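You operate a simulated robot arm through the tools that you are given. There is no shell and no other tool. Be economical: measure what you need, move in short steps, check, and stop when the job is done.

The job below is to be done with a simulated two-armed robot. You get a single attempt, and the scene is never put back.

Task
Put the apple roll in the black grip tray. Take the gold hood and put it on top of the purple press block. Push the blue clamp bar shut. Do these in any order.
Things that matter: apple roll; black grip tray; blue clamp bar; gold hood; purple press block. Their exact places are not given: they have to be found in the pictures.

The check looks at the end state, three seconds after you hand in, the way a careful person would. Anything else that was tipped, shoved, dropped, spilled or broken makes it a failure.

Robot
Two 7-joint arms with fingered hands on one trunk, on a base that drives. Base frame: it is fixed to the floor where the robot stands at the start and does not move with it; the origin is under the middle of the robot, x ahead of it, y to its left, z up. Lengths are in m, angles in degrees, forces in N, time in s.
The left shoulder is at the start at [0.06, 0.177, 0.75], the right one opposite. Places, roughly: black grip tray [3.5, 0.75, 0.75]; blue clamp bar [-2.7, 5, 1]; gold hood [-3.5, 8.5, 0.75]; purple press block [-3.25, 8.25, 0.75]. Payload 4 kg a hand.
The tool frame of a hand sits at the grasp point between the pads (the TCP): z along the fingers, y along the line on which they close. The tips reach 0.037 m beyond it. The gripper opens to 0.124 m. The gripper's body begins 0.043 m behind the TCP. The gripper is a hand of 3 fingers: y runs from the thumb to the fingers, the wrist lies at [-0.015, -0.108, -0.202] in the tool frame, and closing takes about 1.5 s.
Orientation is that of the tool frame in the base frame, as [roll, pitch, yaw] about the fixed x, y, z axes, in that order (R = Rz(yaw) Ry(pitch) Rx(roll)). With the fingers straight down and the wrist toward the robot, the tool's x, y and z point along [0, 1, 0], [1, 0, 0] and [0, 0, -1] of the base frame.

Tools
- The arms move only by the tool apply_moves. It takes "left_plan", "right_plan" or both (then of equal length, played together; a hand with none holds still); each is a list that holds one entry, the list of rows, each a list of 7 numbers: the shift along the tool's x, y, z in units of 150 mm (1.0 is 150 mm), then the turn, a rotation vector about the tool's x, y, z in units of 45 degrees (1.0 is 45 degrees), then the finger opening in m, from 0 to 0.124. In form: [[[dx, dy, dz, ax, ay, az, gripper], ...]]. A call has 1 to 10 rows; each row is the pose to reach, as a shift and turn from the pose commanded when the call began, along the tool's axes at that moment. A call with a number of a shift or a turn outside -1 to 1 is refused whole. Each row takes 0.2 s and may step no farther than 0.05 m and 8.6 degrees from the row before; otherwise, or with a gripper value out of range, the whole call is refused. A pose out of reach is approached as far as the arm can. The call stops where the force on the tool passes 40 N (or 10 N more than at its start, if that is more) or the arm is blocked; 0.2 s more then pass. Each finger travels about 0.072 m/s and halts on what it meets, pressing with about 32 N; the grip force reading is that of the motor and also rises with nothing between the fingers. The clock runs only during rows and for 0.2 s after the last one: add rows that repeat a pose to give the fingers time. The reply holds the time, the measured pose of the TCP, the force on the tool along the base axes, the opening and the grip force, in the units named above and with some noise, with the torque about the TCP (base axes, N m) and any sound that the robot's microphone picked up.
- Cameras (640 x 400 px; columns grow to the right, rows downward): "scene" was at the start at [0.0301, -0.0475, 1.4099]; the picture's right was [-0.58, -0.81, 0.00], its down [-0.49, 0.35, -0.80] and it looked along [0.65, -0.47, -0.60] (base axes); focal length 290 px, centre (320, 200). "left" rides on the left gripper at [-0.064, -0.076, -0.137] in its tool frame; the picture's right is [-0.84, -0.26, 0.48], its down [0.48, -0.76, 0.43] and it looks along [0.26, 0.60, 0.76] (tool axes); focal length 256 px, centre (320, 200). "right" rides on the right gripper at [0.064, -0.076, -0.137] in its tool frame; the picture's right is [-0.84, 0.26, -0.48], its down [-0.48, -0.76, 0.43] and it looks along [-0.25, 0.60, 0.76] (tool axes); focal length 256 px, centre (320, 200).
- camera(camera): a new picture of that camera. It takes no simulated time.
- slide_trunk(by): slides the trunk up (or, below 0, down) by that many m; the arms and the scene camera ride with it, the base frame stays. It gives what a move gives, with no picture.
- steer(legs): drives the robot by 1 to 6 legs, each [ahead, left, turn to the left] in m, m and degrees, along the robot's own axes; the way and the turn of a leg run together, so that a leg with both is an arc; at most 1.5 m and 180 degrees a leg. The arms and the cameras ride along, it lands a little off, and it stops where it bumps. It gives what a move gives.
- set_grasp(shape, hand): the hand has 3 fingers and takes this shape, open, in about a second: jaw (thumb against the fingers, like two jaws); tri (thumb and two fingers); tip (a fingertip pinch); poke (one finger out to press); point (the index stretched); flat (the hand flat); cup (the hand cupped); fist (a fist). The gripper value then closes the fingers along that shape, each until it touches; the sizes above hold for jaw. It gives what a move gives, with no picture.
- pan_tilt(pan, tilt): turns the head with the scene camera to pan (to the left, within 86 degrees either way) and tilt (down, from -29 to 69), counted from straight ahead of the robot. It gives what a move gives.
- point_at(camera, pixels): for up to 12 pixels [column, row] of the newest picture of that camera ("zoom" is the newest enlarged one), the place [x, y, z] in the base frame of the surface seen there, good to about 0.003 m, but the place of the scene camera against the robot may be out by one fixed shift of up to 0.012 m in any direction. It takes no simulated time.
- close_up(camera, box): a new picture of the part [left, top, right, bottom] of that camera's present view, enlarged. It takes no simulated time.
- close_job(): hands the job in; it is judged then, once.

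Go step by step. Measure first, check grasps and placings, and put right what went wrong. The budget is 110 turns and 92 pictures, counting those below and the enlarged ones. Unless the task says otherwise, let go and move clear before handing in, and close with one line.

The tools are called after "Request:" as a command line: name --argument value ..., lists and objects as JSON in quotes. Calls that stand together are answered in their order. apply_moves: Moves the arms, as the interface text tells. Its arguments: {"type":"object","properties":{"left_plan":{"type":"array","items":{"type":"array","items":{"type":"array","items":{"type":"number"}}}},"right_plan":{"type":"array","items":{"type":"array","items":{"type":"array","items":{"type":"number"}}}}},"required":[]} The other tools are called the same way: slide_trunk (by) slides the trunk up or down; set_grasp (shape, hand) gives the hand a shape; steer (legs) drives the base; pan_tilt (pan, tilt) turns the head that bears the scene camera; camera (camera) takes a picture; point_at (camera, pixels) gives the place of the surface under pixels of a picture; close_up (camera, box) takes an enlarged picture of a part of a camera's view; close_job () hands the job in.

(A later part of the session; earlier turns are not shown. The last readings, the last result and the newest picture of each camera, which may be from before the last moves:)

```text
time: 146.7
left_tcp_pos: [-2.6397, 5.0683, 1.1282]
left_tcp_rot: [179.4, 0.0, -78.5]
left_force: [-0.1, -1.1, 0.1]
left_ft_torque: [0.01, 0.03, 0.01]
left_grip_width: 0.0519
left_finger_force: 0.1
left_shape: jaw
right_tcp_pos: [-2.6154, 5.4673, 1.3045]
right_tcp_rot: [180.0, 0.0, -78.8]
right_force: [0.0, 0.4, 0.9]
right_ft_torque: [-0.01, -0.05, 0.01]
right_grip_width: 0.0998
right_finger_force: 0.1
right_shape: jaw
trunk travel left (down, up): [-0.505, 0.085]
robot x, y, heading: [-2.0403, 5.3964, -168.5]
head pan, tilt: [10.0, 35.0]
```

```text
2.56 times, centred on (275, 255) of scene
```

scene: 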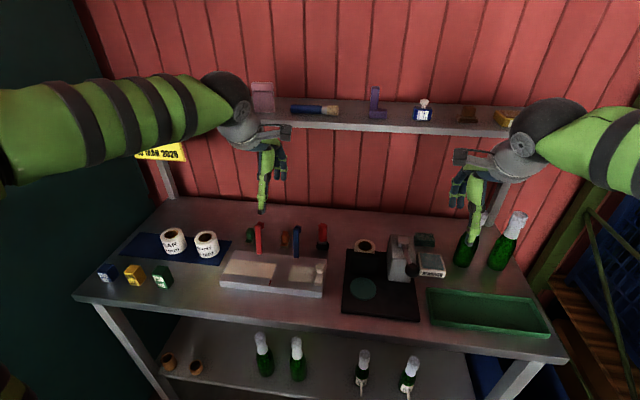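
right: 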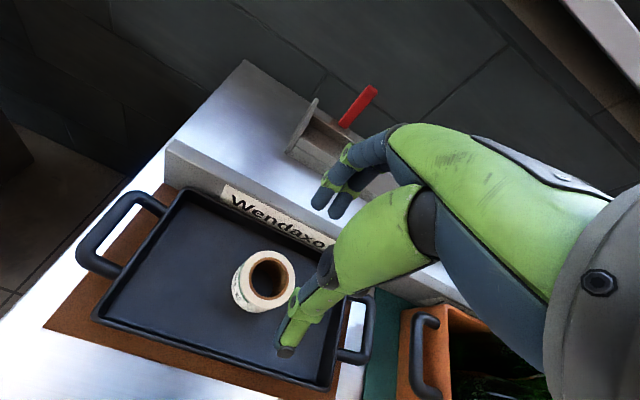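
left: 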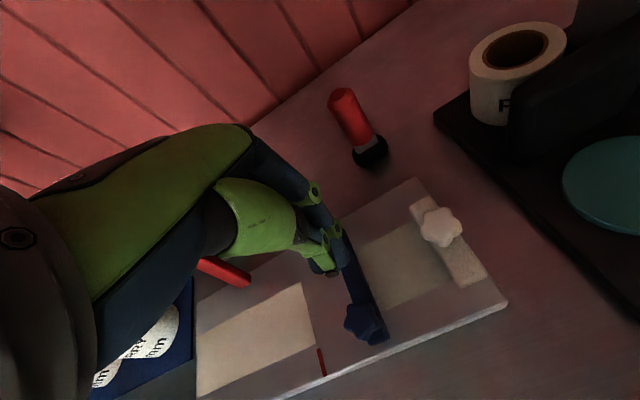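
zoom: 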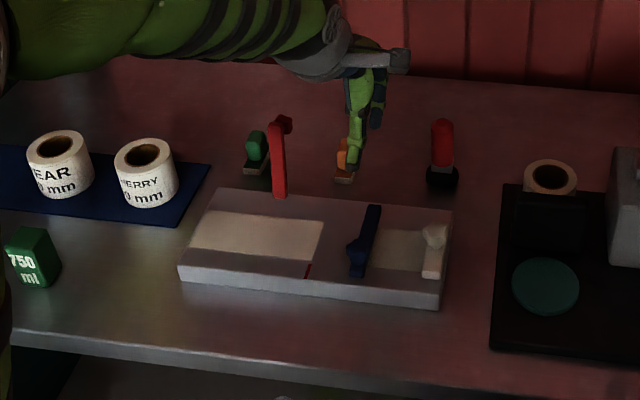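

The blue bar lies shut next to the white one. Drawing the left hand up and back, then backing out.

Request:
apply_moves --left_plan '[[[0, -0.1, -0.2, 0, 0, 0, 0.1], [0, -0.3, -0.4, 0, 0, 0, 0.1], [0, -0.5, -0.6, 0, 0, 0, 0.1], [0, -0.7, -0.8, 0, 0, 0, 0.1], [0, -0.9, -1.0, 0, 0, 0, 0.1]]]'

Request:
steer --legs '[[-0.35, 0, 0], [0, 0, -78]]'

Request:
pan_tilt --pan 5 --tilt 20

Request:
camera --camera "scene"

```text
time: 147.9
left_tcp_pos: [-2.5076, 5.0956, 1.2775]
left_tcp_rot: [179.3, 0.1, -78.6]
left_force: [0.4, 0.0, 0.4]
left_ft_torque: [0.0, 0.0, -0.01]
left_grip_width: 0.1
left_finger_force: 0.0
left_shape: jaw
right_tcp_pos: [-2.6148, 5.4682, 1.3053]
right_tcp_rot: [-180.0, 0.0, -78.6]
right_force: [0.1, -0.3, 1.0]
right_ft_torque: [-0.02, -0.01, 0.02]
right_grip_width: 0.0999
right_finger_force: 0.1
right_shape: jaw
trunk travel left (down, up): [-0.505, 0.085]
robot x, y, heading: [-2.0411, 5.3943, -168.7]
head pan, tilt: [10.0, 35.0]
```

```text
time: 153.6
left_tcp_pos: [-2.0742, 5.8709, 1.2771]
left_tcp_rot: [179.4, 0.1, -158.7]
left_force: [0.6, 1.0, -0.2]
left_ft_torque: [-0.02, -0.01, 0.0]
left_grip_width: 0.0996
left_finger_force: 0.0
left_shape: jaw
right_tcp_pos: [-1.7258, 6.0385, 1.3049]
right_tcp_rot: [180.0, 0.0, -158.5]
right_force: [0.0, 0.5, 0.1]
right_ft_torque: [0.02, 0.04, 0.0]
right_grip_width: 0.1002
right_finger_force: 0.1
right_shape: jaw
trunk travel left (down, up): [-0.505, 0.085]
robot x, y, heading: [-1.6972, 5.4631, 111.3]
head pan, tilt: [10.0, 35.0]
```

```text
time: 154.3
left_tcp_pos: [-2.0751, 5.8704, 1.277]
left_tcp_rot: [179.4, 0.1, -158.6]
left_force: [0.0, -0.1, -0.5]
left_ft_torque: [0.0, -0.03, -0.02]
left_grip_width: 0.0998
left_finger_force: 0.0
left_shape: jaw
right_tcp_pos: [-1.7269, 6.0399, 1.3065]
right_tcp_rot: [-180.0, 0.0, -158.6]
right_force: [0.5, 0.8, -0.2]
right_ft_torque: [-0.01, -0.01, -0.01]
right_grip_width: 0.0998
right_finger_force: 0.0
right_shape: jaw
trunk travel left (down, up): [-0.505, 0.085]
robot x, y, heading: [-1.7017, 5.4647, 111.5]
head pan, tilt: [5.0, 20.0]
```

```text
40 pictures are left
```

scene: 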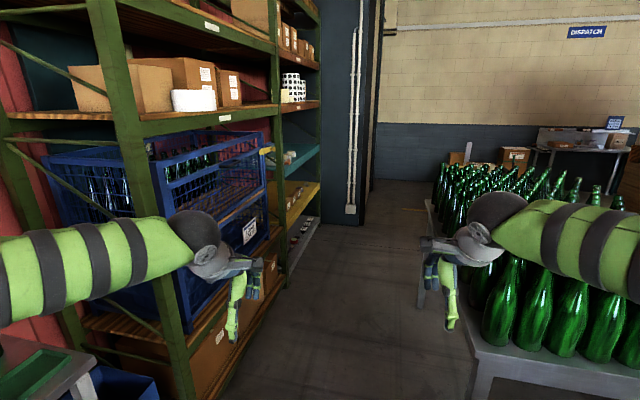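

I need the aisle's bounds and the likely place of the hood on the rack. Measuring and enlarging the rack's far bay.

Request:
point_at --camera "scene" --pixels '[[165, 310], [288, 285], [275, 100], [320, 180], [350, 210], [300, 200], [300, 158], [428, 205], [475, 345], [310, 230], [380, 180]]'

Request:
close_up --camera "scene" --box '[220, 60, 400, 280]'

```text
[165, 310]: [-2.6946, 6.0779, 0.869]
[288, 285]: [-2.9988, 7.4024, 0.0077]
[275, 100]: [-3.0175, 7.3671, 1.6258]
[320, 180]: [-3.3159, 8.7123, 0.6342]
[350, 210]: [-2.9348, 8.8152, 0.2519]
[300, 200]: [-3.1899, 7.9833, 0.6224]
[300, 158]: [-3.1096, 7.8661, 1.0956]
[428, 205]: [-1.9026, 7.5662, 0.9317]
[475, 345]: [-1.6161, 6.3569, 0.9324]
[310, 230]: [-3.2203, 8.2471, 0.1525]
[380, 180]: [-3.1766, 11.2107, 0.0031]
```

```text
1.82 times, centred on (310, 170) of scene
```

zoom: 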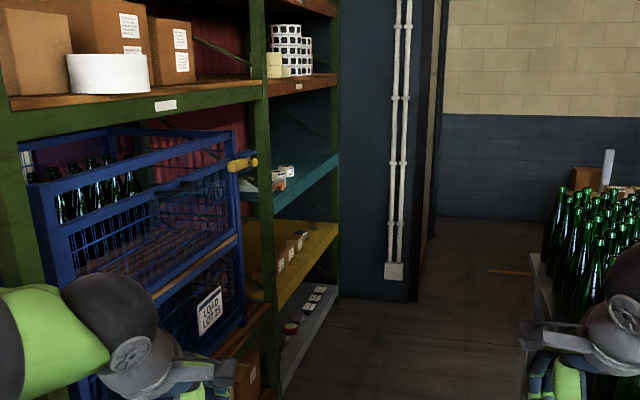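

The aisle between the rack (lateral 1.33) and the bottle table (0.22) is about 1.1 m wide, and bay 2 (y 7.4–8.7) should hold the hood. I'll line up a little nearer the bottle side and check the cage's corner.

Request:
point_at --camera "zoom" --pixels '[[242, 300], [238, 170], [60, 340], [255, 160], [290, 270], [280, 180]]'

Request:
steer --legs '[[0, 0, -9.1], [0.7, 0.235, 0]]'

Request:
pan_tilt --pan 20 --tilt 25

Request:
camera --camera "scene"

```text
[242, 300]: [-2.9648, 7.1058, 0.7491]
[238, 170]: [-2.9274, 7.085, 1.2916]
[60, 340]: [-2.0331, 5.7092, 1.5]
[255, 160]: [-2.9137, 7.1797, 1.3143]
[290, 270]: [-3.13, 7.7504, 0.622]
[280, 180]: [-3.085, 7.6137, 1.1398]
```

```text
time: 159.0
left_tcp_pos: [-2.3843, 6.5538, 1.2771]
left_tcp_rot: [179.5, 0.1, -167.3]
left_force: [-1.1, 0.5, 0.1]
left_ft_torque: [-0.05, -0.03, -0.03]
left_grip_width: 0.0999
left_finger_force: 0.1
left_shape: jaw
right_tcp_pos: [-2.0146, 6.6681, 1.3041]
right_tcp_rot: [180.0, 0.0, -167.6]
right_force: [-0.7, 0.9, -0.6]
right_ft_torque: [-0.02, 0.0, 0.01]
right_grip_width: 0.0998
right_finger_force: 0.2
right_shape: jaw
trunk travel left (down, up): [-0.505, 0.085]
robot x, y, heading: [-2.0767, 6.0951, 102.5]
head pan, tilt: [5.0, 20.0]
```

```text
time: 159.8
left_tcp_pos: [-2.3846, 6.5543, 1.2763]
left_tcp_rot: [179.4, 0.0, -167.4]
left_force: [-0.4, -0.1, -0.2]
left_ft_torque: [0.02, 0.03, 0.0]
left_grip_width: 0.0997
left_finger_force: 0.1
left_shape: jaw
right_tcp_pos: [-2.0134, 6.6677, 1.3035]
right_tcp_rot: [-180.0, 0.0, -167.5]
right_force: [0.1, 0.3, 0.7]
right_ft_torque: [0.01, 0.01, 0.0]
right_grip_width: 0.0999
right_finger_force: 0.1
right_shape: jaw
trunk travel left (down, up): [-0.505, 0.085]
robot x, y, heading: [-2.075, 6.0904, 102.8]
head pan, tilt: [20.0, 25.0]
```

```text
38 pictures are left
```

scene: 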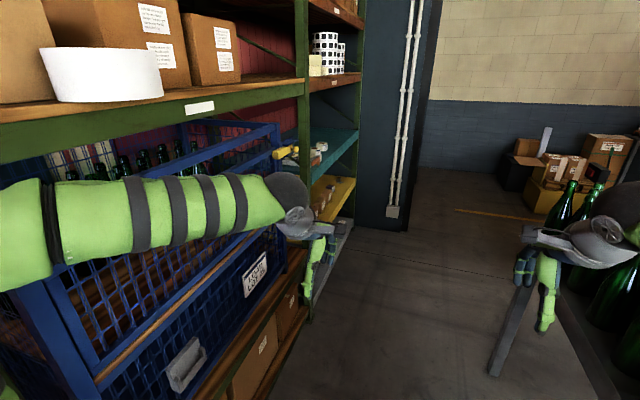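

I'm lined up at lateral 0.72 and the aisle is clear. Driving on to bay 2, then turning to face it.

Request:
steer --legs '[[1.4, 0, 0], [0.8, 0, 0]]'

Request:
pan_tilt --pan 75 --tilt 35

Request:
camera --camera "scene"

```text
time: 170.6
left_tcp_pos: [-2.7348, 8.7299, 1.2767]
left_tcp_rot: [179.4, 0.1, -171.6]
left_force: [-0.3, -0.2, -0.2]
left_ft_torque: [0.0, -0.01, -0.01]
left_grip_width: 0.0997
left_finger_force: 0.0
left_shape: jaw
right_tcp_pos: [-2.359, 8.816, 1.3047]
right_tcp_rot: [-179.9, 0.1, -171.7]
right_force: [0.2, -1.0, -1.0]
right_ft_torque: [-0.05, 0.01, -0.01]
right_grip_width: 0.0997
right_finger_force: 0.1
right_shape: jaw
trunk travel left (down, up): [-0.505, 0.085]
robot x, y, heading: [-2.459, 8.2476, 98.4]
head pan, tilt: [20.0, 25.0]
```

```text
time: 171.8
left_tcp_pos: [-2.736, 8.7297, 1.2773]
left_tcp_rot: [179.4, 0.1, -171.6]
left_force: [-0.4, -0.1, -0.4]
left_ft_torque: [-0.03, -0.03, 0.01]
left_grip_width: 0.0998
left_finger_force: 0.1
left_shape: jaw
right_tcp_pos: [-2.3582, 8.8163, 1.3043]
right_tcp_rot: [179.9, 0.0, -171.6]
right_force: [-0.4, -0.4, 0.5]
right_ft_torque: [-0.02, 0.03, -0.01]
right_grip_width: 0.0998
right_finger_force: 0.0
right_shape: jaw
trunk travel left (down, up): [-0.505, 0.085]
robot x, y, heading: [-2.4663, 8.251, 98.5]
head pan, tilt: [75.0, 35.0]
```

```text
37 pictures are left
```

scene: 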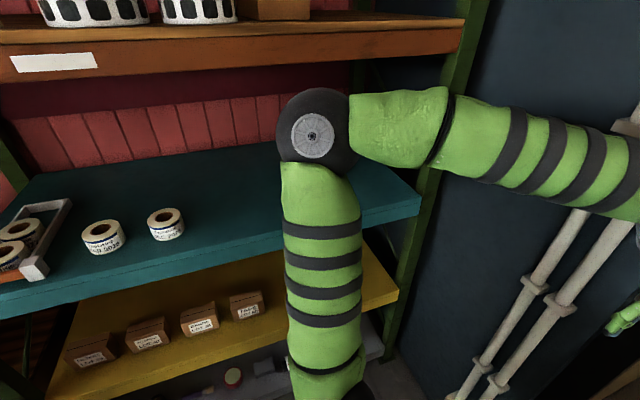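

No hood or purple block is visible yet, because the left arm hides part of bay 2. I'll turn to face the rack, backing off slightly for clearance.

Request:
steer --legs '[[-0.12, -0.1, 0], [0, 0, 92]]'

Request:
pan_tilt --pan -5 --tilt 45

Request:
camera --camera "scene"

```text
time: 177.2
left_tcp_pos: [-2.8124, 7.8435, 1.2784]
left_tcp_rot: [179.4, 0.2, -78.4]
left_force: [-0.1, 0.9, -0.3]
left_ft_torque: [-0.03, 0.0, 0.04]
left_grip_width: 0.0996
left_finger_force: 0.1
left_shape: jaw
right_tcp_pos: [-2.9197, 8.2151, 1.3048]
right_tcp_rot: [-179.9, 0.0, -78.3]
right_force: [-0.9, -0.8, -0.4]
right_ft_torque: [0.0, 0.03, -0.01]
right_grip_width: 0.0998
right_finger_force: 0.0
right_shape: jaw
trunk travel left (down, up): [-0.505, 0.085]
robot x, y, heading: [-2.3468, 8.1429, -168.1]
head pan, tilt: [75.0, 35.0]
```

```text
time: 178.7
left_tcp_pos: [-2.8111, 7.8431, 1.2783]
left_tcp_rot: [179.4, 0.1, -78.4]
left_force: [0.9, -0.2, 0.5]
left_ft_torque: [0.01, 0.0, 0.02]
left_grip_width: 0.0997
left_finger_force: 0.1
left_shape: jaw
right_tcp_pos: [-2.9196, 8.2166, 1.3054]
right_tcp_rot: [179.9, 0.1, -78.3]
right_force: [0.1, -0.2, -0.3]
right_ft_torque: [-0.02, 0.0, 0.0]
right_grip_width: 0.0997
right_finger_force: 0.1
right_shape: jaw
trunk travel left (down, up): [-0.505, 0.085]
robot x, y, heading: [-2.3486, 8.1424, -168.1]
head pan, tilt: [-5.0, 45.0]
```

```text
36 pictures are left
```

scene: 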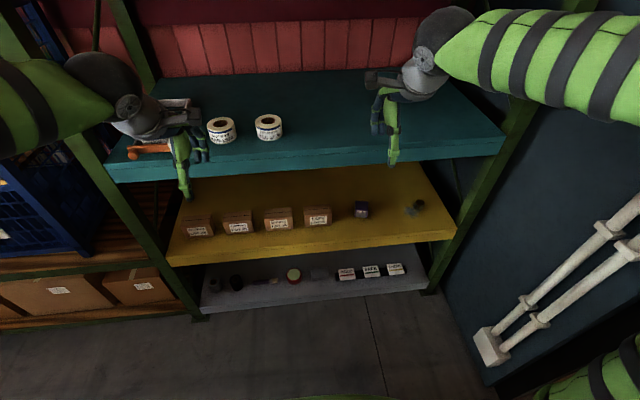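

On the yellow shelf there is a small purple thing at (362,209) and a darker object at (413,207). I'll enlarge and measure these.

Request:
close_up --camera "scene" --box '[300, 160, 480, 280]'

Request:
point_at --camera "zoom" --pixels '[[220, 155], [220, 170], [222, 188], [415, 150], [395, 165], [420, 175], [62, 165], [62, 200], [300, 200], [530, 240], [300, 265], [220, 15]]'

```text
3.33 times, centred on (390, 220) of scene
```

zoom: 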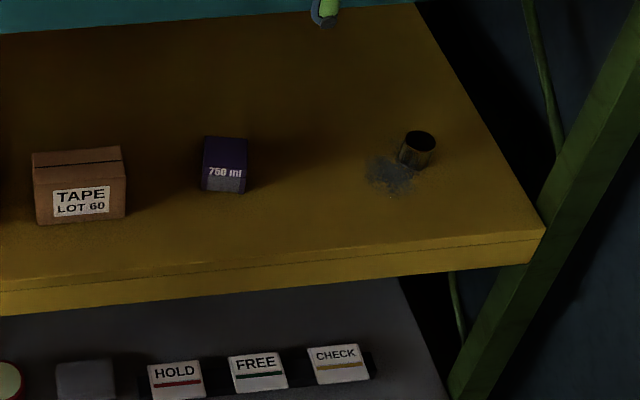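

```text
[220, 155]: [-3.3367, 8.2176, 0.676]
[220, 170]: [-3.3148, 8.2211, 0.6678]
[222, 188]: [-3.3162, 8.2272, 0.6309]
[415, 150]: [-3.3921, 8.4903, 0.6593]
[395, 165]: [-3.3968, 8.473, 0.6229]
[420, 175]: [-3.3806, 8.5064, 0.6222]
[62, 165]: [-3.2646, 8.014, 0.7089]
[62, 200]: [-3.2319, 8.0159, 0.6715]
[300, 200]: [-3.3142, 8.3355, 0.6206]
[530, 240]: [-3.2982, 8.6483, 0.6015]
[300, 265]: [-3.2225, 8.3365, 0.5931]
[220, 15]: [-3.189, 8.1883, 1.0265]
```

The purple block (750 ml) is at (-3.33, 8.22), top about 0.68. The gold hood is the small cup at (-3.40, 8.49), both on the yellow shelf (z 0.621) about 0.13 m inside its edge. I'll lower the trunk to see under the teal shelf and measure the headroom.

Request:
slide_trunk --by -0.45

Request:
pan_tilt --pan -8 --tilt 25

Request:
camera --camera "scene"

Request:
camera --camera "right"

```text
refused: -0.45 is not a number from -0.4 to 0.4
```

```text
time: 179.5
left_tcp_pos: [-2.8127, 7.8434, 1.2774]
left_tcp_rot: [179.4, 0.1, -78.4]
left_force: [-0.4, 0.8, 0.1]
left_ft_torque: [0.0, -0.01, 0.02]
left_grip_width: 0.0996
left_finger_force: 0.1
left_shape: jaw
right_tcp_pos: [-2.92, 8.2155, 1.3049]
right_tcp_rot: [-180.0, 0.0, -78.4]
right_force: [0.1, -0.3, -0.5]
right_ft_torque: [-0.02, 0.01, -0.01]
right_grip_width: 0.0999
right_finger_force: 0.1
right_shape: jaw
trunk travel left (down, up): [-0.505, 0.085]
robot x, y, heading: [-2.3475, 8.1434, -168.2]
head pan, tilt: [-8.0, 25.0]
```

```text
34 pictures are left
```

scene: 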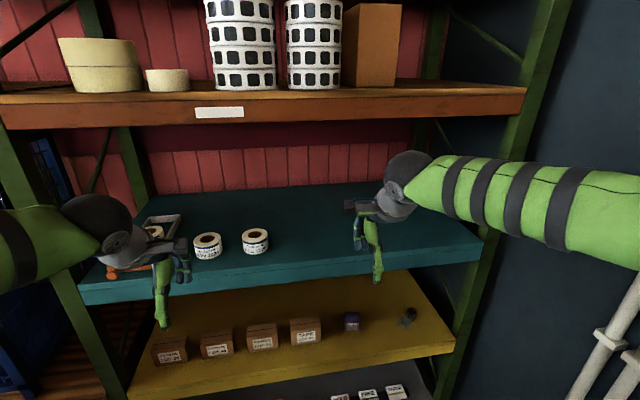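

```text
33 pictures are left
```

right: 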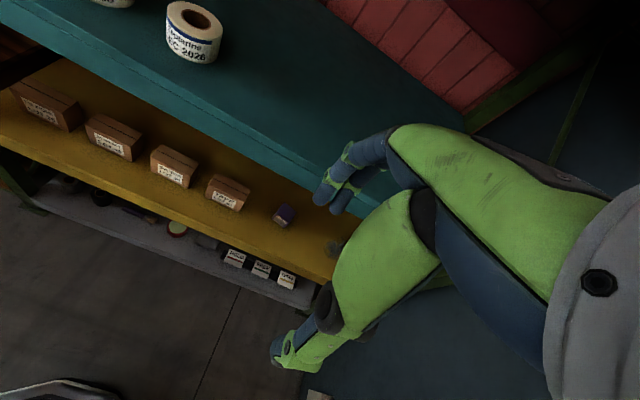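

The trunk step was over the limit. I'll lower by 0.4 instead.

Request:
slide_trunk --by -0.4

Request:
camera --camera "scene"

Request:
close_up --camera "scene" --box '[260, 130, 480, 270]'

```text
time: 183.3
left_tcp_pos: [-2.8127, 7.8432, 0.8779]
left_tcp_rot: [179.4, 0.1, -78.4]
left_force: [0.1, 0.2, 0.5]
left_ft_torque: [0.05, 0.0, 0.0]
left_grip_width: 0.0998
left_finger_force: 0.0
left_shape: jaw
right_tcp_pos: [-2.9199, 8.2158, 0.9047]
right_tcp_rot: [180.0, 0.1, -78.3]
right_force: [0.2, -0.1, 0.9]
right_ft_torque: [-0.01, 0.01, -0.02]
right_grip_width: 0.0997
right_finger_force: 0.0
right_shape: jaw
trunk travel left (down, up): [-0.105, 0.485]
robot x, y, heading: [-2.3494, 8.1481, -168.5]
head pan, tilt: [-8.0, 25.0]
```

```text
32 pictures are left
```

scene: 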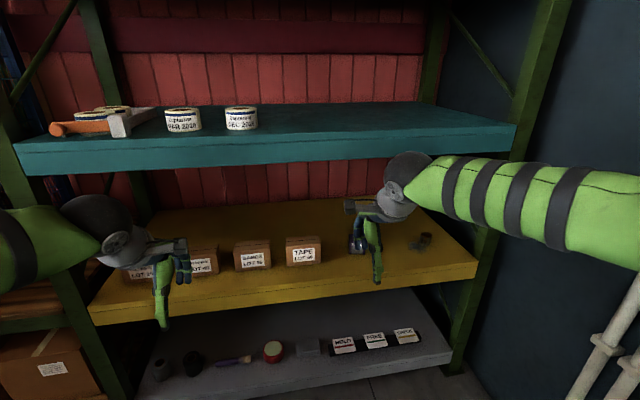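

```text
2.86 times, centred on (370, 200) of scene
```

zoom: 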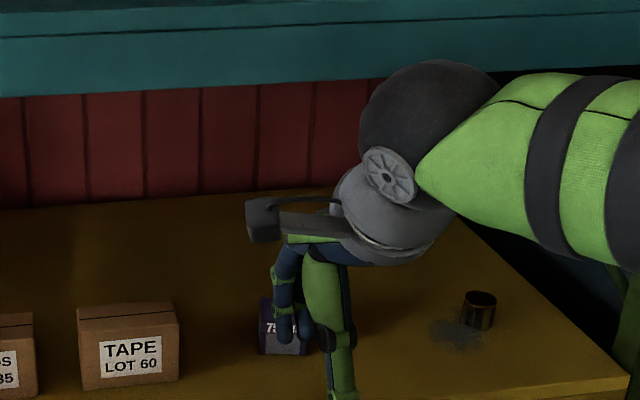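

Request:
point_at --camera "zoom" --pixels '[[200, 84], [200, 38], [100, 92], [480, 296], [468, 312], [490, 315], [478, 325], [275, 320], [285, 352], [430, 80], [410, 190], [560, 382]]'

Request:
close_up --camera "scene" --box '[390, 215, 460, 265]'

```text
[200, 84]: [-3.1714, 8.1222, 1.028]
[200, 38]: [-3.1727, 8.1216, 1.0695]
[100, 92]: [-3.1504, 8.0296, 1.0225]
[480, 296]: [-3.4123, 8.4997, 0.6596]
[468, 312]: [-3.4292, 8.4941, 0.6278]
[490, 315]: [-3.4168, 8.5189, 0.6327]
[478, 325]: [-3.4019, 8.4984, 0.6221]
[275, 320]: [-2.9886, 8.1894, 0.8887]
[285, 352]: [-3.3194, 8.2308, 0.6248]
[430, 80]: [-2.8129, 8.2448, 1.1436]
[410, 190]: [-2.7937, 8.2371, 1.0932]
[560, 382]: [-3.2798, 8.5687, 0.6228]
```

```text
8.00 times, centred on (425, 240) of scene
```

zoom: 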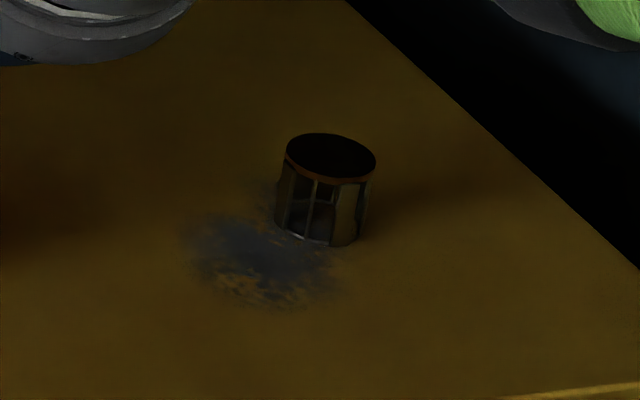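

Under the teal shelf there is free height up to 1.022, and the wrist top sits about 0.24 above the TCP, so a straight-down grasp fits with the TCP below about 0.75. I'll lower the hands before moving in, and check the column and post on the right.

Request:
point_at --camera "scene" --pixels '[[605, 350], [560, 230], [500, 190], [470, 300], [360, 245], [422, 240]]'

Request:
slide_trunk --by -0.1

Request:
apply_moves --left_plan '[[[0, 0, 0.2, 0, 0, 0, 0.1], [0, 0, 0.3, 0, 0, 0, 0.1]]]' --right_plan '[[[0, 0, 0.25, 0, 0, 0, 0.1], [0, 0, 0.45, 0, 0, 0, 0.1]]]'

```text
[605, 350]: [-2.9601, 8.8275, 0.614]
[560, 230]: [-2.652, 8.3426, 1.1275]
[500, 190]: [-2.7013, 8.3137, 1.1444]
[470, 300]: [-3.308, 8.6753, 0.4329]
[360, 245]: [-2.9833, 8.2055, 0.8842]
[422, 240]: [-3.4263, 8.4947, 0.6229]
```

```text
time: 184.7
left_tcp_pos: [-2.8134, 7.8441, 0.7774]
left_tcp_rot: [179.4, 0.1, -78.4]
left_force: [0.0, -0.5, 0.2]
left_ft_torque: [-0.01, -0.01, -0.01]
left_grip_width: 0.0997
left_finger_force: 0.1
left_shape: jaw
right_tcp_pos: [-2.9195, 8.2144, 0.8047]
right_tcp_rot: [-180.0, 0.0, -78.5]
right_force: [-0.4, 0.6, -0.7]
right_ft_torque: [-0.01, -0.03, -0.04]
right_grip_width: 0.0999
right_finger_force: 0.1
right_shape: jaw
trunk travel left (down, up): [-0.005, 0.585]
robot x, y, heading: [-2.3468, 8.1442, -168.5]
head pan, tilt: [-8.0, 25.0]
```

```text
time: 185.3
left_tcp_pos: [-2.8129, 7.8433, 0.7304]
left_tcp_rot: [179.4, 0.2, -78.4]
left_force: [0.7, 0.2, 0.9]
left_ft_torque: [0.01, 0.02, -0.01]
left_grip_width: 0.0999
left_finger_force: 0.1
left_shape: jaw
right_tcp_pos: [-2.9221, 8.2159, 0.7386]
right_tcp_rot: [-180.0, 0.0, -78.5]
right_force: [0.0, -0.3, -0.7]
right_ft_torque: [-0.01, 0.0, 0.01]
right_grip_width: 0.0997
right_finger_force: 0.0
right_shape: jaw
trunk travel left (down, up): [-0.005, 0.585]
robot x, y, heading: [-2.3469, 8.1425, -168.5]
head pan, tilt: [-8.0, 25.0]
```

Clearances are fine (pipe at ahead-coordinate 9.26). Driving in with a shift to the right.

Request:
steer --legs '[[0, -0.185, 1], [0.19, 0, 0]]'

Request:
camera --camera "right"

Request:
camera --camera "scene"

```text
time: 187.9
left_tcp_pos: [-3.0238, 7.9671, 0.7302]
left_tcp_rot: [179.3, 0.1, -77.5]
left_force: [0.3, 0.3, 0.0]
left_ft_torque: [0.03, -0.01, -0.01]
left_grip_width: 0.0996
left_finger_force: 0.0
left_shape: jaw
right_tcp_pos: [-3.1401, 8.3374, 0.7391]
right_tcp_rot: [-180.0, 0.0, -77.5]
right_force: [-0.7, -0.3, -0.2]
right_ft_torque: [-0.03, 0.01, -0.02]
right_grip_width: 0.1001
right_finger_force: 0.1
right_shape: jaw
trunk travel left (down, up): [-0.005, 0.585]
robot x, y, heading: [-2.5638, 8.2759, -167.6]
head pan, tilt: [-8.0, 25.0]
```

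```text
29 pictures are left
```

right: 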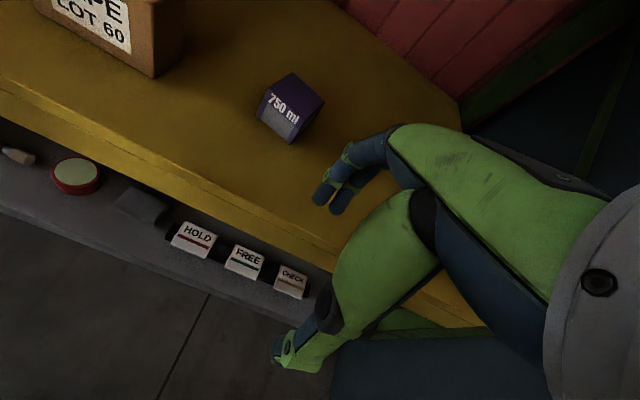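

```text
28 pictures are left
```

scene: 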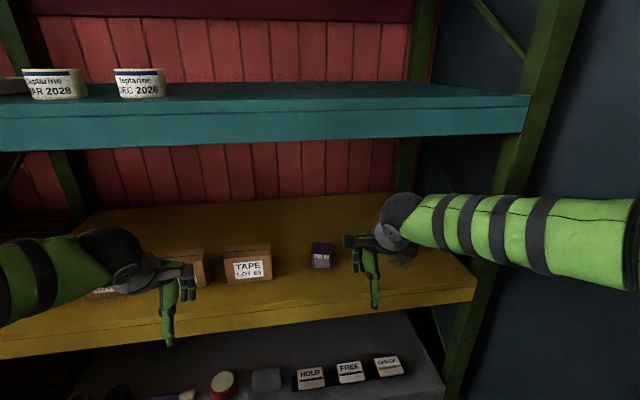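

The right hand is just inside the shelf opening with the wrist below the teal edge. I'll measure the block, then move the hand right toward the hood for a closer look.

Request:
point_at --camera "right" --pixels '[[290, 78], [319, 100], [268, 92], [293, 110], [293, 95], [290, 138], [262, 116]]'

Request:
apply_moves --right_plan '[[[-0.25, 0, 0.05, 0, 0, 0, 0.1], [-0.5, 0, 0.05, 0, 0, 0, 0.1], [-0.75, 0.1, 0.05, 0, 0, 0, 0.1], [-1.0, 0.2, 0.05, 0, 0, 0, 0.1]]]'

Request:
camera --camera "right"

```text
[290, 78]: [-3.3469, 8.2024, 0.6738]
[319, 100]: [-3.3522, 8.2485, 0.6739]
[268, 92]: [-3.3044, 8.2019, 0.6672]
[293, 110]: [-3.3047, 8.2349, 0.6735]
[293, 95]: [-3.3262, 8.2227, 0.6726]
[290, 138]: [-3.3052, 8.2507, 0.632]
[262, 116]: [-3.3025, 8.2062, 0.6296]
```

```text
time: 188.9
left_tcp_pos: [-3.0248, 7.966, 0.7298]
left_tcp_rot: [179.4, 0.2, -77.4]
left_force: [-0.2, 0.8, -0.8]
left_ft_torque: [0.0, 0.03, 0.01]
left_grip_width: 0.0997
left_finger_force: 0.1
left_shape: jaw
right_tcp_pos: [-3.1978, 8.477, 0.7334]
right_tcp_rot: [-180.0, 0.0, -77.4]
right_force: [-0.3, 0.2, 0.8]
right_ft_torque: [0.04, 0.02, 0.03]
right_grip_width: 0.0997
right_finger_force: 0.1
right_shape: jaw
trunk travel left (down, up): [-0.005, 0.585]
robot x, y, heading: [-2.5667, 8.2777, -167.2]
head pan, tilt: [-8.0, 25.0]
```

```text
27 pictures are left
```

right: 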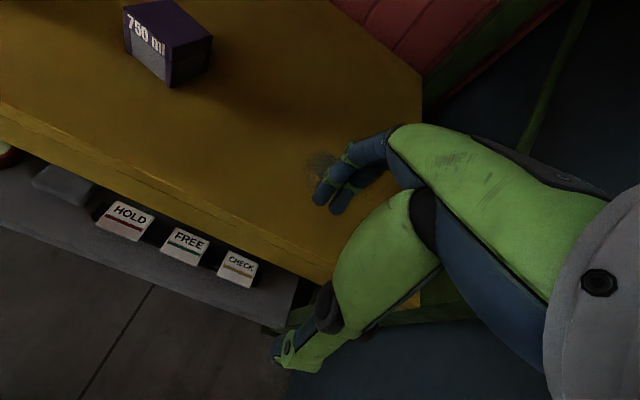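

The block's top centre is (-3.327, 8.222, 0.6735). The hood is hidden behind the fingers, so I'll shift right and forward by 0.05 each to see it above them.

Request:
apply_moves --right_plan '[[[-0.17, 0.15, 0, 0, 0, 0, 0.1], [-0.33, 0.33, 0, 0, 0, 0, 0.1]]]'

Request:
close_up --camera "right" --box '[260, 70, 440, 220]'

```text
time: 189.5
left_tcp_pos: [-3.0246, 7.9657, 0.7311]
left_tcp_rot: [179.4, 0.1, -77.5]
left_force: [-0.2, -0.2, 0.1]
left_ft_torque: [0.0, -0.03, -0.02]
left_grip_width: 0.0999
left_finger_force: 0.1
left_shape: jaw
right_tcp_pos: [-3.2597, 8.5133, 0.7332]
right_tcp_rot: [-180.0, 0.1, -77.5]
right_force: [0.6, 0.3, 0.0]
right_ft_torque: [0.0, 0.0, 0.0]
right_grip_width: 0.0998
right_finger_force: 0.1
right_shape: jaw
trunk travel left (down, up): [-0.005, 0.585]
robot x, y, heading: [-2.5636, 8.2769, -167.3]
head pan, tilt: [-8.0, 25.0]
```

```text
2.67 times, centred on (350, 145) of right
```

zoom: 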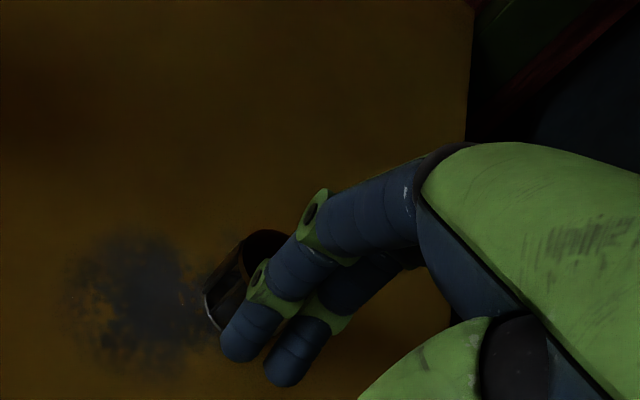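

The hood shows at zoom (245,265), partly behind the fingers. Measuring it.

Request:
point_at --camera "zoom" --pixels '[[262, 240], [245, 246], [270, 233], [284, 238], [228, 280], [212, 310], [240, 262], [215, 325]]'

```text
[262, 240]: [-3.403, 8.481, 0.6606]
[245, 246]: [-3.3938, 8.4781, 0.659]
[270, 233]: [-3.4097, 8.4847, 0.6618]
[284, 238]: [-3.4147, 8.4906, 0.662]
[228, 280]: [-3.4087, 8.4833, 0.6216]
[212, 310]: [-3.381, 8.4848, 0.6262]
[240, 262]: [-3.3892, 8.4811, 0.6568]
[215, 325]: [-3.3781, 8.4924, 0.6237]
```

Rim points fit a centre of (-3.396, 8.496), radius about 0.018, top 0.661. I'll move over it at the present height, then down to TCP 0.674.

Request:
apply_moves --right_plan '[[[-0.084, 0.25, 0, 0, 0, 0, 0.1], [-0.084, 0.5, 0, 0, 0, 0, 0.1], [-0.084, 0.75, 0, 0, 0, 0, 0.1], [-0.084, 0.912, 0, 0, 0, 0, 0.085], [-0.084, 0.912, 0, 0, 0, 0, 0.085]]]'

Request:
close_up --camera "right" --box '[200, 130, 440, 370]'

```text
time: 190.7
left_tcp_pos: [-3.0245, 7.966, 0.7317]
left_tcp_rot: [179.4, 0.1, -77.3]
left_force: [0.4, -0.8, 0.5]
left_ft_torque: [0.0, -0.05, 0.0]
left_grip_width: 0.0997
left_finger_force: 0.1
left_shape: jaw
right_tcp_pos: [-3.3976, 8.4961, 0.7335]
right_tcp_rot: [-179.9, 0.0, -77.5]
right_force: [-0.2, -0.7, 0.3]
right_ft_torque: [-0.03, -0.01, 0.03]
right_grip_width: 0.0852
right_finger_force: 0.0
right_shape: jaw
trunk travel left (down, up): [-0.005, 0.585]
robot x, y, heading: [-2.5642, 8.2754, -167.6]
head pan, tilt: [-8.0, 25.0]
```

```text
1.67 times, centred on (320, 250) of right
```

zoom: 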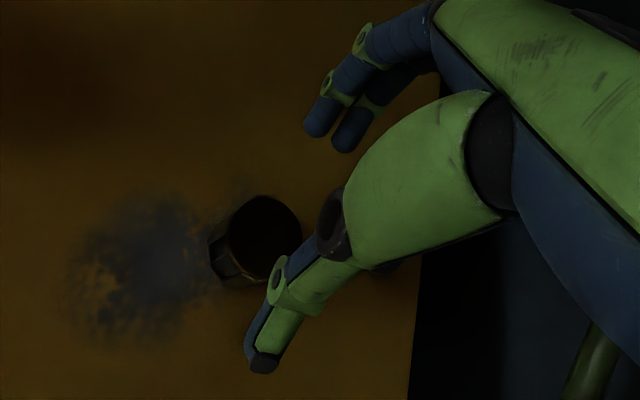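

The hood's top (262,237) sits within a few millimetres of the predicted TCP axis. Going down and closing.

Request:
apply_moves --right_plan '[[[0, 0, 0.2, 0, 0, 0, 0.085], [0, 0, 0.32, 0, 0, 0, 0.085], [0, 0, 0.4, 0, 0, 0, 0.085], [0, 0, 0.4, 0, 0, 0, 0.06], [0, 0, 0.4, 0, 0, 0, 0.045], [0, 0, 0.4, 0, 0, 0, 0.03], [0, 0, 0.4, 0, 0, 0, 0.025], [0, 0, 0.4, 0, 0, 0, 0.025]]]'

Request:
close_up --camera "right" --box '[200, 130, 440, 370]'

```text
time: 192.5
left_tcp_pos: [-3.0245, 7.9653, 0.7316]
left_tcp_rot: [179.4, 0.2, -77.5]
left_force: [-1.0, -0.5, -0.2]
left_ft_torque: [0.01, -0.02, -0.02]
left_grip_width: 0.0996
left_finger_force: 0.0
left_shape: jaw
right_tcp_pos: [-3.3969, 8.4982, 0.6728]
right_tcp_rot: [180.0, 0.0, -77.5]
right_force: [2.9, -0.1, 5.7]
right_ft_torque: [0.04, -0.09, 0.03]
right_grip_width: 0.0265
right_finger_force: 32.3
right_shape: jaw
trunk travel left (down, up): [-0.005, 0.585]
robot x, y, heading: [-2.5653, 8.2794, -167.4]
head pan, tilt: [-8.0, 25.0]
```

```text
1.67 times, centred on (320, 250) of right
```

zoom: 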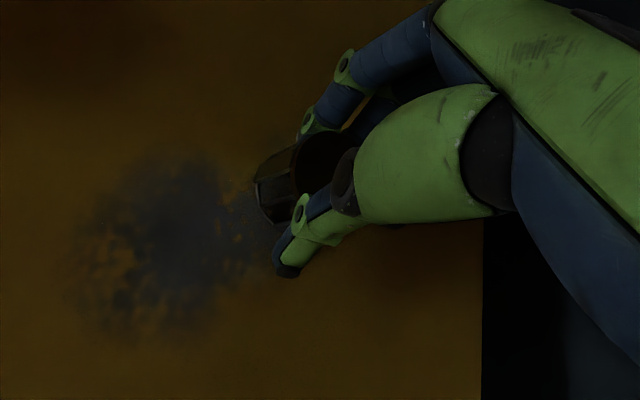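

The grip stopped at 0.0265 near the commanded 0.025, so I need to confirm there is a real hold. I'll command tighter and lift 2 cm.

Request:
apply_moves --right_plan '[[[0, 0, 0, 0, 0, 0, 0.01], [0, 0, 0, 0, 0, 0, 0.01], [0, 0, -0.05, 0, 0, 0, 0.01], [0, 0, -0.13, 0, 0, 0, 0.01]]]'

Request:
close_up --camera "right" --box '[200, 130, 440, 370]'

```text
time: 193.5
left_tcp_pos: [-3.0249, 7.9663, 0.73]
left_tcp_rot: [179.4, 0.1, -77.4]
left_force: [0.1, -0.4, 0.0]
left_ft_torque: [0.01, 0.01, -0.02]
left_grip_width: 0.0996
left_finger_force: 0.1
left_shape: jaw
right_tcp_pos: [-3.3959, 8.498, 0.6892]
right_tcp_rot: [-179.9, 0.0, -77.5]
right_force: [0.4, 1.1, 0.4]
right_ft_torque: [0.01, -0.01, 0.01]
right_grip_width: 0.0259
right_finger_force: 32.7
right_shape: jaw
trunk travel left (down, up): [-0.005, 0.585]
robot x, y, heading: [-2.563, 8.2736, -167.5]
head pan, tilt: [-8.0, 25.0]
```

```text
1.67 times, centred on (320, 250) of right
```

zoom: 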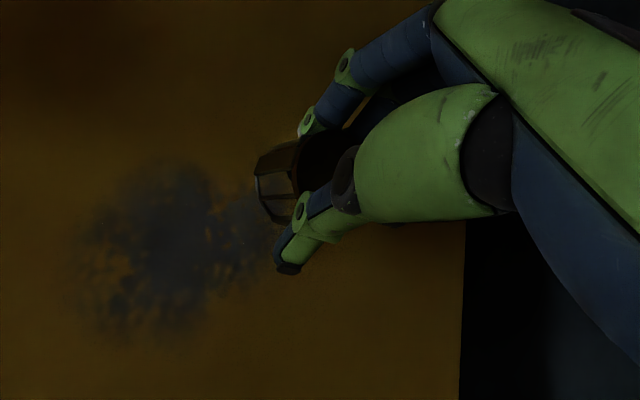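

It's held at 0.026 and rises with the hand. I'll measure where the hood sits in the grip and lift it higher.

Request:
point_at --camera "zoom" --pixels '[[258, 170], [262, 200], [275, 218], [285, 150], [300, 150], [320, 150], [285, 185]]'

Request:
apply_moves --right_plan '[[[0, 0, -0.1, 0, 0, 0, 0.01], [0, 0, -0.25, 0, 0, 0, 0.01], [0, 0, -0.33, 0, 0, 0, 0.01]]]'

Request:
close_up --camera "scene" --box '[280, 180, 480, 320]'

```text
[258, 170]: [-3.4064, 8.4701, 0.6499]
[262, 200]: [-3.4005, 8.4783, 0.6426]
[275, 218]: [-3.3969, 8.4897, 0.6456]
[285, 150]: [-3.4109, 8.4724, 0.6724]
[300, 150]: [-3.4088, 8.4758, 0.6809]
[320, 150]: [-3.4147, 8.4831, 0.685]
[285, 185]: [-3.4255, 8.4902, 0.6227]
```

```text
time: 194.3
left_tcp_pos: [-3.0251, 7.9657, 0.73]
left_tcp_rot: [179.5, 0.0, -77.3]
left_force: [0.4, -0.1, 0.0]
left_ft_torque: [0.01, -0.01, -0.05]
left_grip_width: 0.0997
left_finger_force: 0.0
left_shape: jaw
right_tcp_pos: [-3.3964, 8.4981, 0.742]
right_tcp_rot: [-180.0, -0.1, -77.4]
right_force: [0.9, -0.7, -0.6]
right_ft_torque: [0.0, 0.01, 0.01]
right_grip_width: 0.0258
right_finger_force: 32.0
right_shape: jaw
trunk travel left (down, up): [-0.005, 0.585]
robot x, y, heading: [-2.5651, 8.2754, -167.2]
head pan, tilt: [-8.0, 25.0]
```

```text
2.86 times, centred on (380, 250) of scene
```

zoom: 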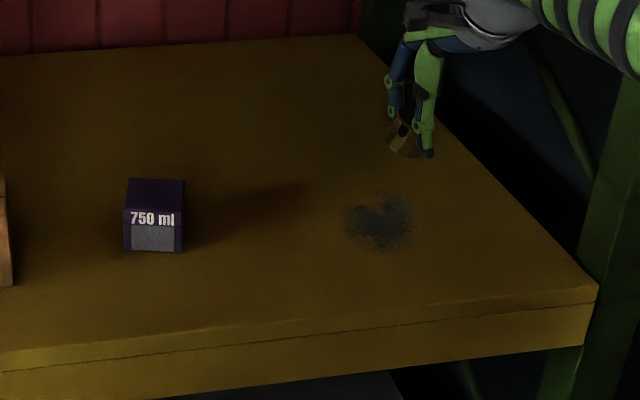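

The hood looks tilted in the grip. Zooming in on it.

Request:
close_up --camera "scene" --box '[395, 205, 435, 240]'

Request:
close_up --camera "right" --box '[280, 170, 360, 270]'

```text
11.43 times, centred on (415, 222) of scene
```

zoom: 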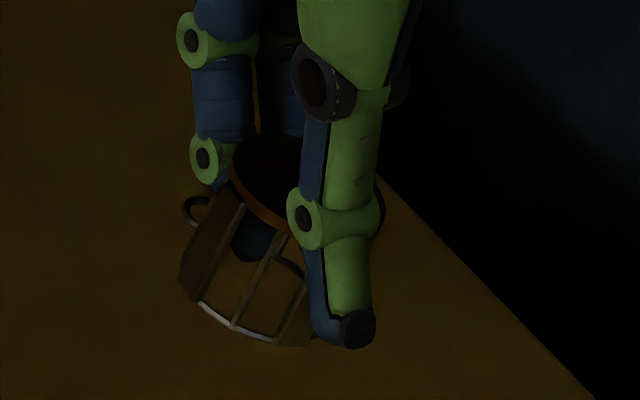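

```text
4.00 times, centred on (320, 220) of right
```

zoom: 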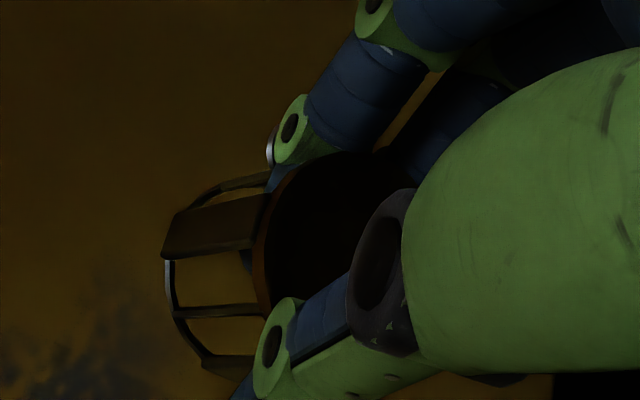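

The hood has tipped about the pinch axis, with its bottom toward the left. I'll measure the cap's plane to find the tilt.

Request:
point_at --camera "zoom" --pixels '[[280, 220], [275, 260], [300, 190], [330, 165], [360, 165], [385, 165], [345, 220], [310, 280], [320, 240], [370, 190], [165, 255], [205, 365]]'

```text
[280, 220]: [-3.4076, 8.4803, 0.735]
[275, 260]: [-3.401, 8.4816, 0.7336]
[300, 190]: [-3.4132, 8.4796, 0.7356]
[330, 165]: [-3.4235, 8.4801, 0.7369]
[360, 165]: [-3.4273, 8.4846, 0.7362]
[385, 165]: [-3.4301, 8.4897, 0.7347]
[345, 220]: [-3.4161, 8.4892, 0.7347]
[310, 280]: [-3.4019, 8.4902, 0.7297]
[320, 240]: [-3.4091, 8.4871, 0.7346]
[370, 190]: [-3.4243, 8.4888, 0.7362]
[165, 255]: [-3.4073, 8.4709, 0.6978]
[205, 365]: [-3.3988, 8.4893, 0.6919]
```

The cap is close to level, but the 0.026 grip is less than the hood's 0.037 width, so it is pinched off-centre (hood shifted left) and could slip. I'll set it back down, let go and look again.

Request:
apply_moves --right_plan '[[[0, 0, 0.2, 0, 0, 0, 0.01], [0, 0, 0.35, 0, 0, 0, 0.01], [0, 0, 0.43, 0, 0, 0, 0.01], [0, 0, 0.45, 0, 0, 0, 0.01], [0, 0, 0.45, 0, 0, 0, 0.04], [0, 0, 0.45, 0, 0, 0, 0.07], [0, 0, 0.45, 0, 0, 0, 0.09], [0, 0, 0.3, 0, 0, 0, 0.09], [0, 0, 0.1, 0, 0, 0, 0.09], [0, 0, 0.03, 0, 0, 0, 0.09]]]'

Request:
close_up --camera "right" --box '[220, 190, 360, 330]'

```text
time: 196.5
left_tcp_pos: [-3.0248, 7.9671, 0.7308]
left_tcp_rot: [179.4, 0.1, -77.4]
left_force: [0.0, -0.2, -0.7]
left_ft_torque: [0.01, 0.02, 0.0]
left_grip_width: 0.0997
left_finger_force: 0.1
left_shape: jaw
right_tcp_pos: [-3.3971, 8.497, 0.7372]
right_tcp_rot: [180.0, 0.0, -77.5]
right_force: [-0.9, 0.6, -0.4]
right_ft_torque: [0.0, 0.0, -0.03]
right_grip_width: 0.0895
right_finger_force: 0.0
right_shape: jaw
trunk travel left (down, up): [-0.005, 0.585]
robot x, y, heading: [-2.5621, 8.2744, -167.5]
head pan, tilt: [-8.0, 25.0]
```

```text
2.86 times, centred on (290, 260) of right
```

zoom: 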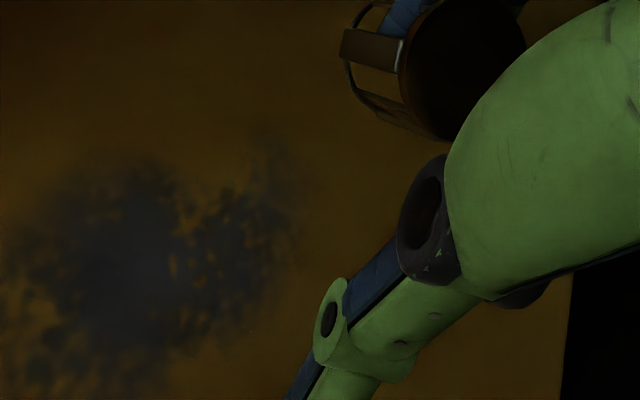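

The hood now appears up near the fingers at zoom (450,70). I need to see if it hangs on a finger or stands on the shelf.

Request:
close_up --camera "right" --box '[290, 130, 400, 240]'

Request:
point_at --camera "zoom" --pixels '[[320, 200], [300, 260], [340, 300], [360, 250], [250, 240]]'

Request:
close_up --camera "scene" --box '[385, 195, 445, 245]'

```text
3.64 times, centred on (345, 185) of right
```

zoom: 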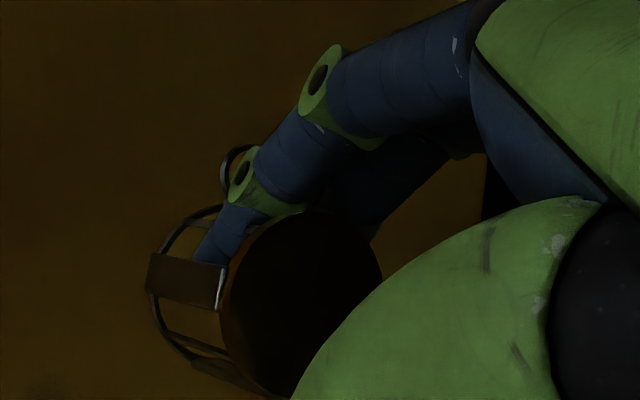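

```text
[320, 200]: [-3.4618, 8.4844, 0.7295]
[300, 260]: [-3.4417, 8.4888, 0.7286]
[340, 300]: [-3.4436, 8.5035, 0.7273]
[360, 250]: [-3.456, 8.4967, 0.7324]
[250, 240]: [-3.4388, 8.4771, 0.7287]
```

```text
8.00 times, centred on (415, 220) of scene
```

zoom: 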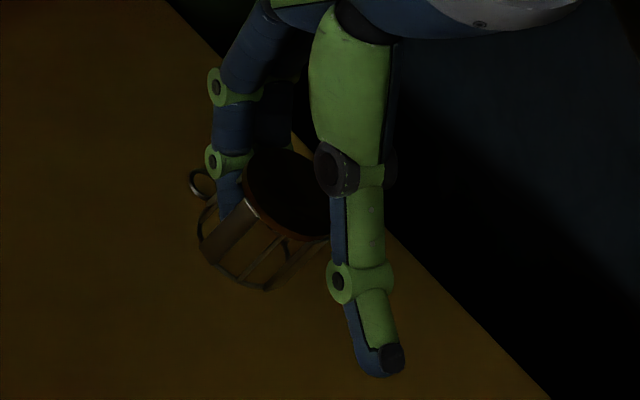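

The index fingertip has gone through the hood's wire cage, so the hood hangs on the finger at cap z 0.73. I'll set it down on the shelf again, open fully, and draw the finger out along its own slope (ahead and up).

Request:
apply_moves --right_plan '[[[0, 0, 0.2, 0, 0, 0, 0.09], [0, 0, 0.38, 0, 0, 0, 0.09], [0, 0, 0.44, 0, 0, 0, 0.09], [0, 0, 0.47, 0, 0, 0, 0.09], [0, 0, 0.47, 0, 0, 0, 0.124], [0, 0, 0.47, 0, 0, 0, 0.124], [0, 0, 0.47, 0, 0, 0, 0.124]]]'

Request:
close_up --camera "scene" --box '[375, 195, 445, 255]'

```text
time: 198.1
left_tcp_pos: [-3.0247, 7.966, 0.7308]
left_tcp_rot: [179.4, 0.1, -77.5]
left_force: [-0.3, -0.1, 0.1]
left_ft_torque: [-0.04, 0.05, -0.02]
left_grip_width: 0.0996
left_finger_force: 0.0
left_shape: jaw
right_tcp_pos: [-3.3951, 8.4962, 0.6654]
right_tcp_rot: [180.0, -0.1, -77.5]
right_force: [1.3, 0.3, 1.2]
right_ft_torque: [-0.02, 0.02, -0.02]
right_grip_width: 0.1232
right_finger_force: 0.2
right_shape: jaw
trunk travel left (down, up): [-0.005, 0.585]
robot x, y, heading: [-2.5637, 8.2769, -167.0]
head pan, tilt: [-8.0, 25.0]
```

```text
6.67 times, centred on (410, 225) of scene
```

zoom: 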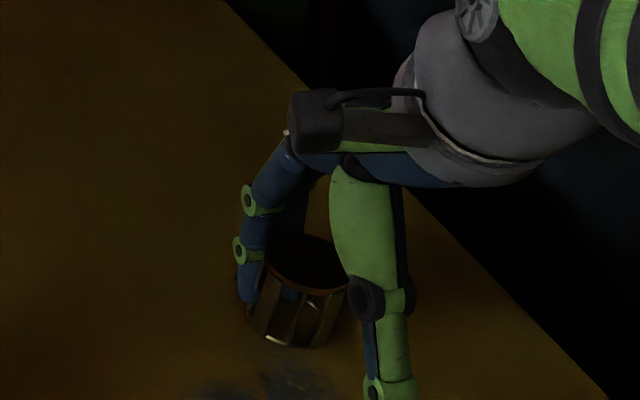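

The hood now stands upright on the shelf with the fingers behind it. I'll move the hand ahead 3 cm, then up, and check that it stays.

Request:
apply_moves --right_plan '[[[0, 0.07, -0.02, 0, 0, 0, 0.124], [0, 0.14, -0.04, 0, 0, 0, 0.124], [0, 0.22, -0.06, 0, 0, 0, 0.124], [0, 0.22, -0.15, 0, 0, 0, 0.124], [0, 0.22, -0.3, 0, 0, 0, 0.124], [0, 0.22, -0.45, 0, 0, 0, 0.124]]]'

Request:
close_up --camera "scene" --box '[375, 195, 445, 255]'

```text
time: 199.5
left_tcp_pos: [-3.0256, 7.9662, 0.7315]
left_tcp_rot: [179.3, 0.2, -77.4]
left_force: [0.0, 0.1, -0.1]
left_ft_torque: [0.01, -0.04, 0.04]
left_grip_width: 0.1
left_finger_force: 0.1
left_shape: jaw
right_tcp_pos: [-3.4286, 8.4929, 0.7338]
right_tcp_rot: [-180.0, 0.0, -77.4]
right_force: [-0.2, -0.6, -0.7]
right_ft_torque: [0.0, 0.01, 0.0]
right_grip_width: 0.1236
right_finger_force: 0.0
right_shape: jaw
trunk travel left (down, up): [-0.005, 0.585]
robot x, y, heading: [-2.5663, 8.2724, -167.4]
head pan, tilt: [-8.0, 25.0]
```

```text
6.67 times, centred on (410, 225) of scene
```

zoom: 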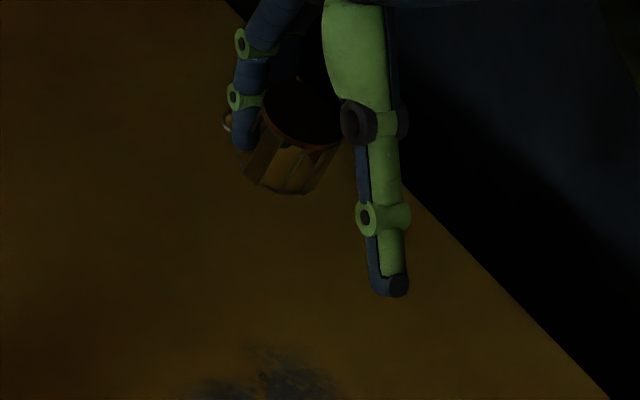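

The hood still lifts with a finger. I need a close look at how the finger goes into the cage.

Request:
close_up --camera "right" --box '[280, 140, 370, 230]'

Request:
close_up --camera "scene" --box '[392, 195, 422, 220]'

```text
4.44 times, centred on (325, 185) of right
```

zoom: 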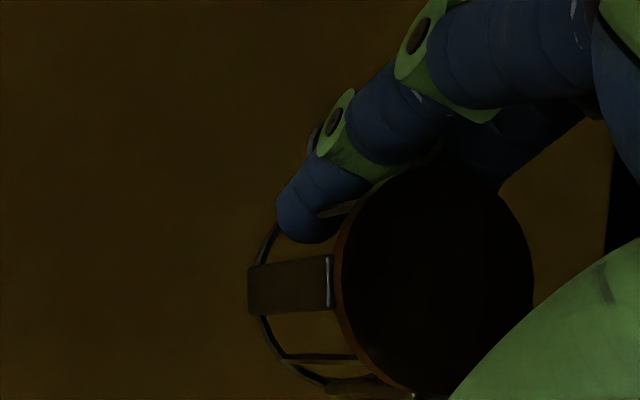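

```text
16.00 times, centred on (407, 208) of scene
```

zoom: 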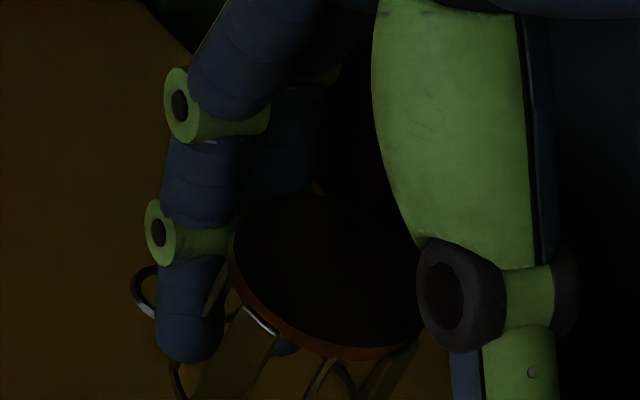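

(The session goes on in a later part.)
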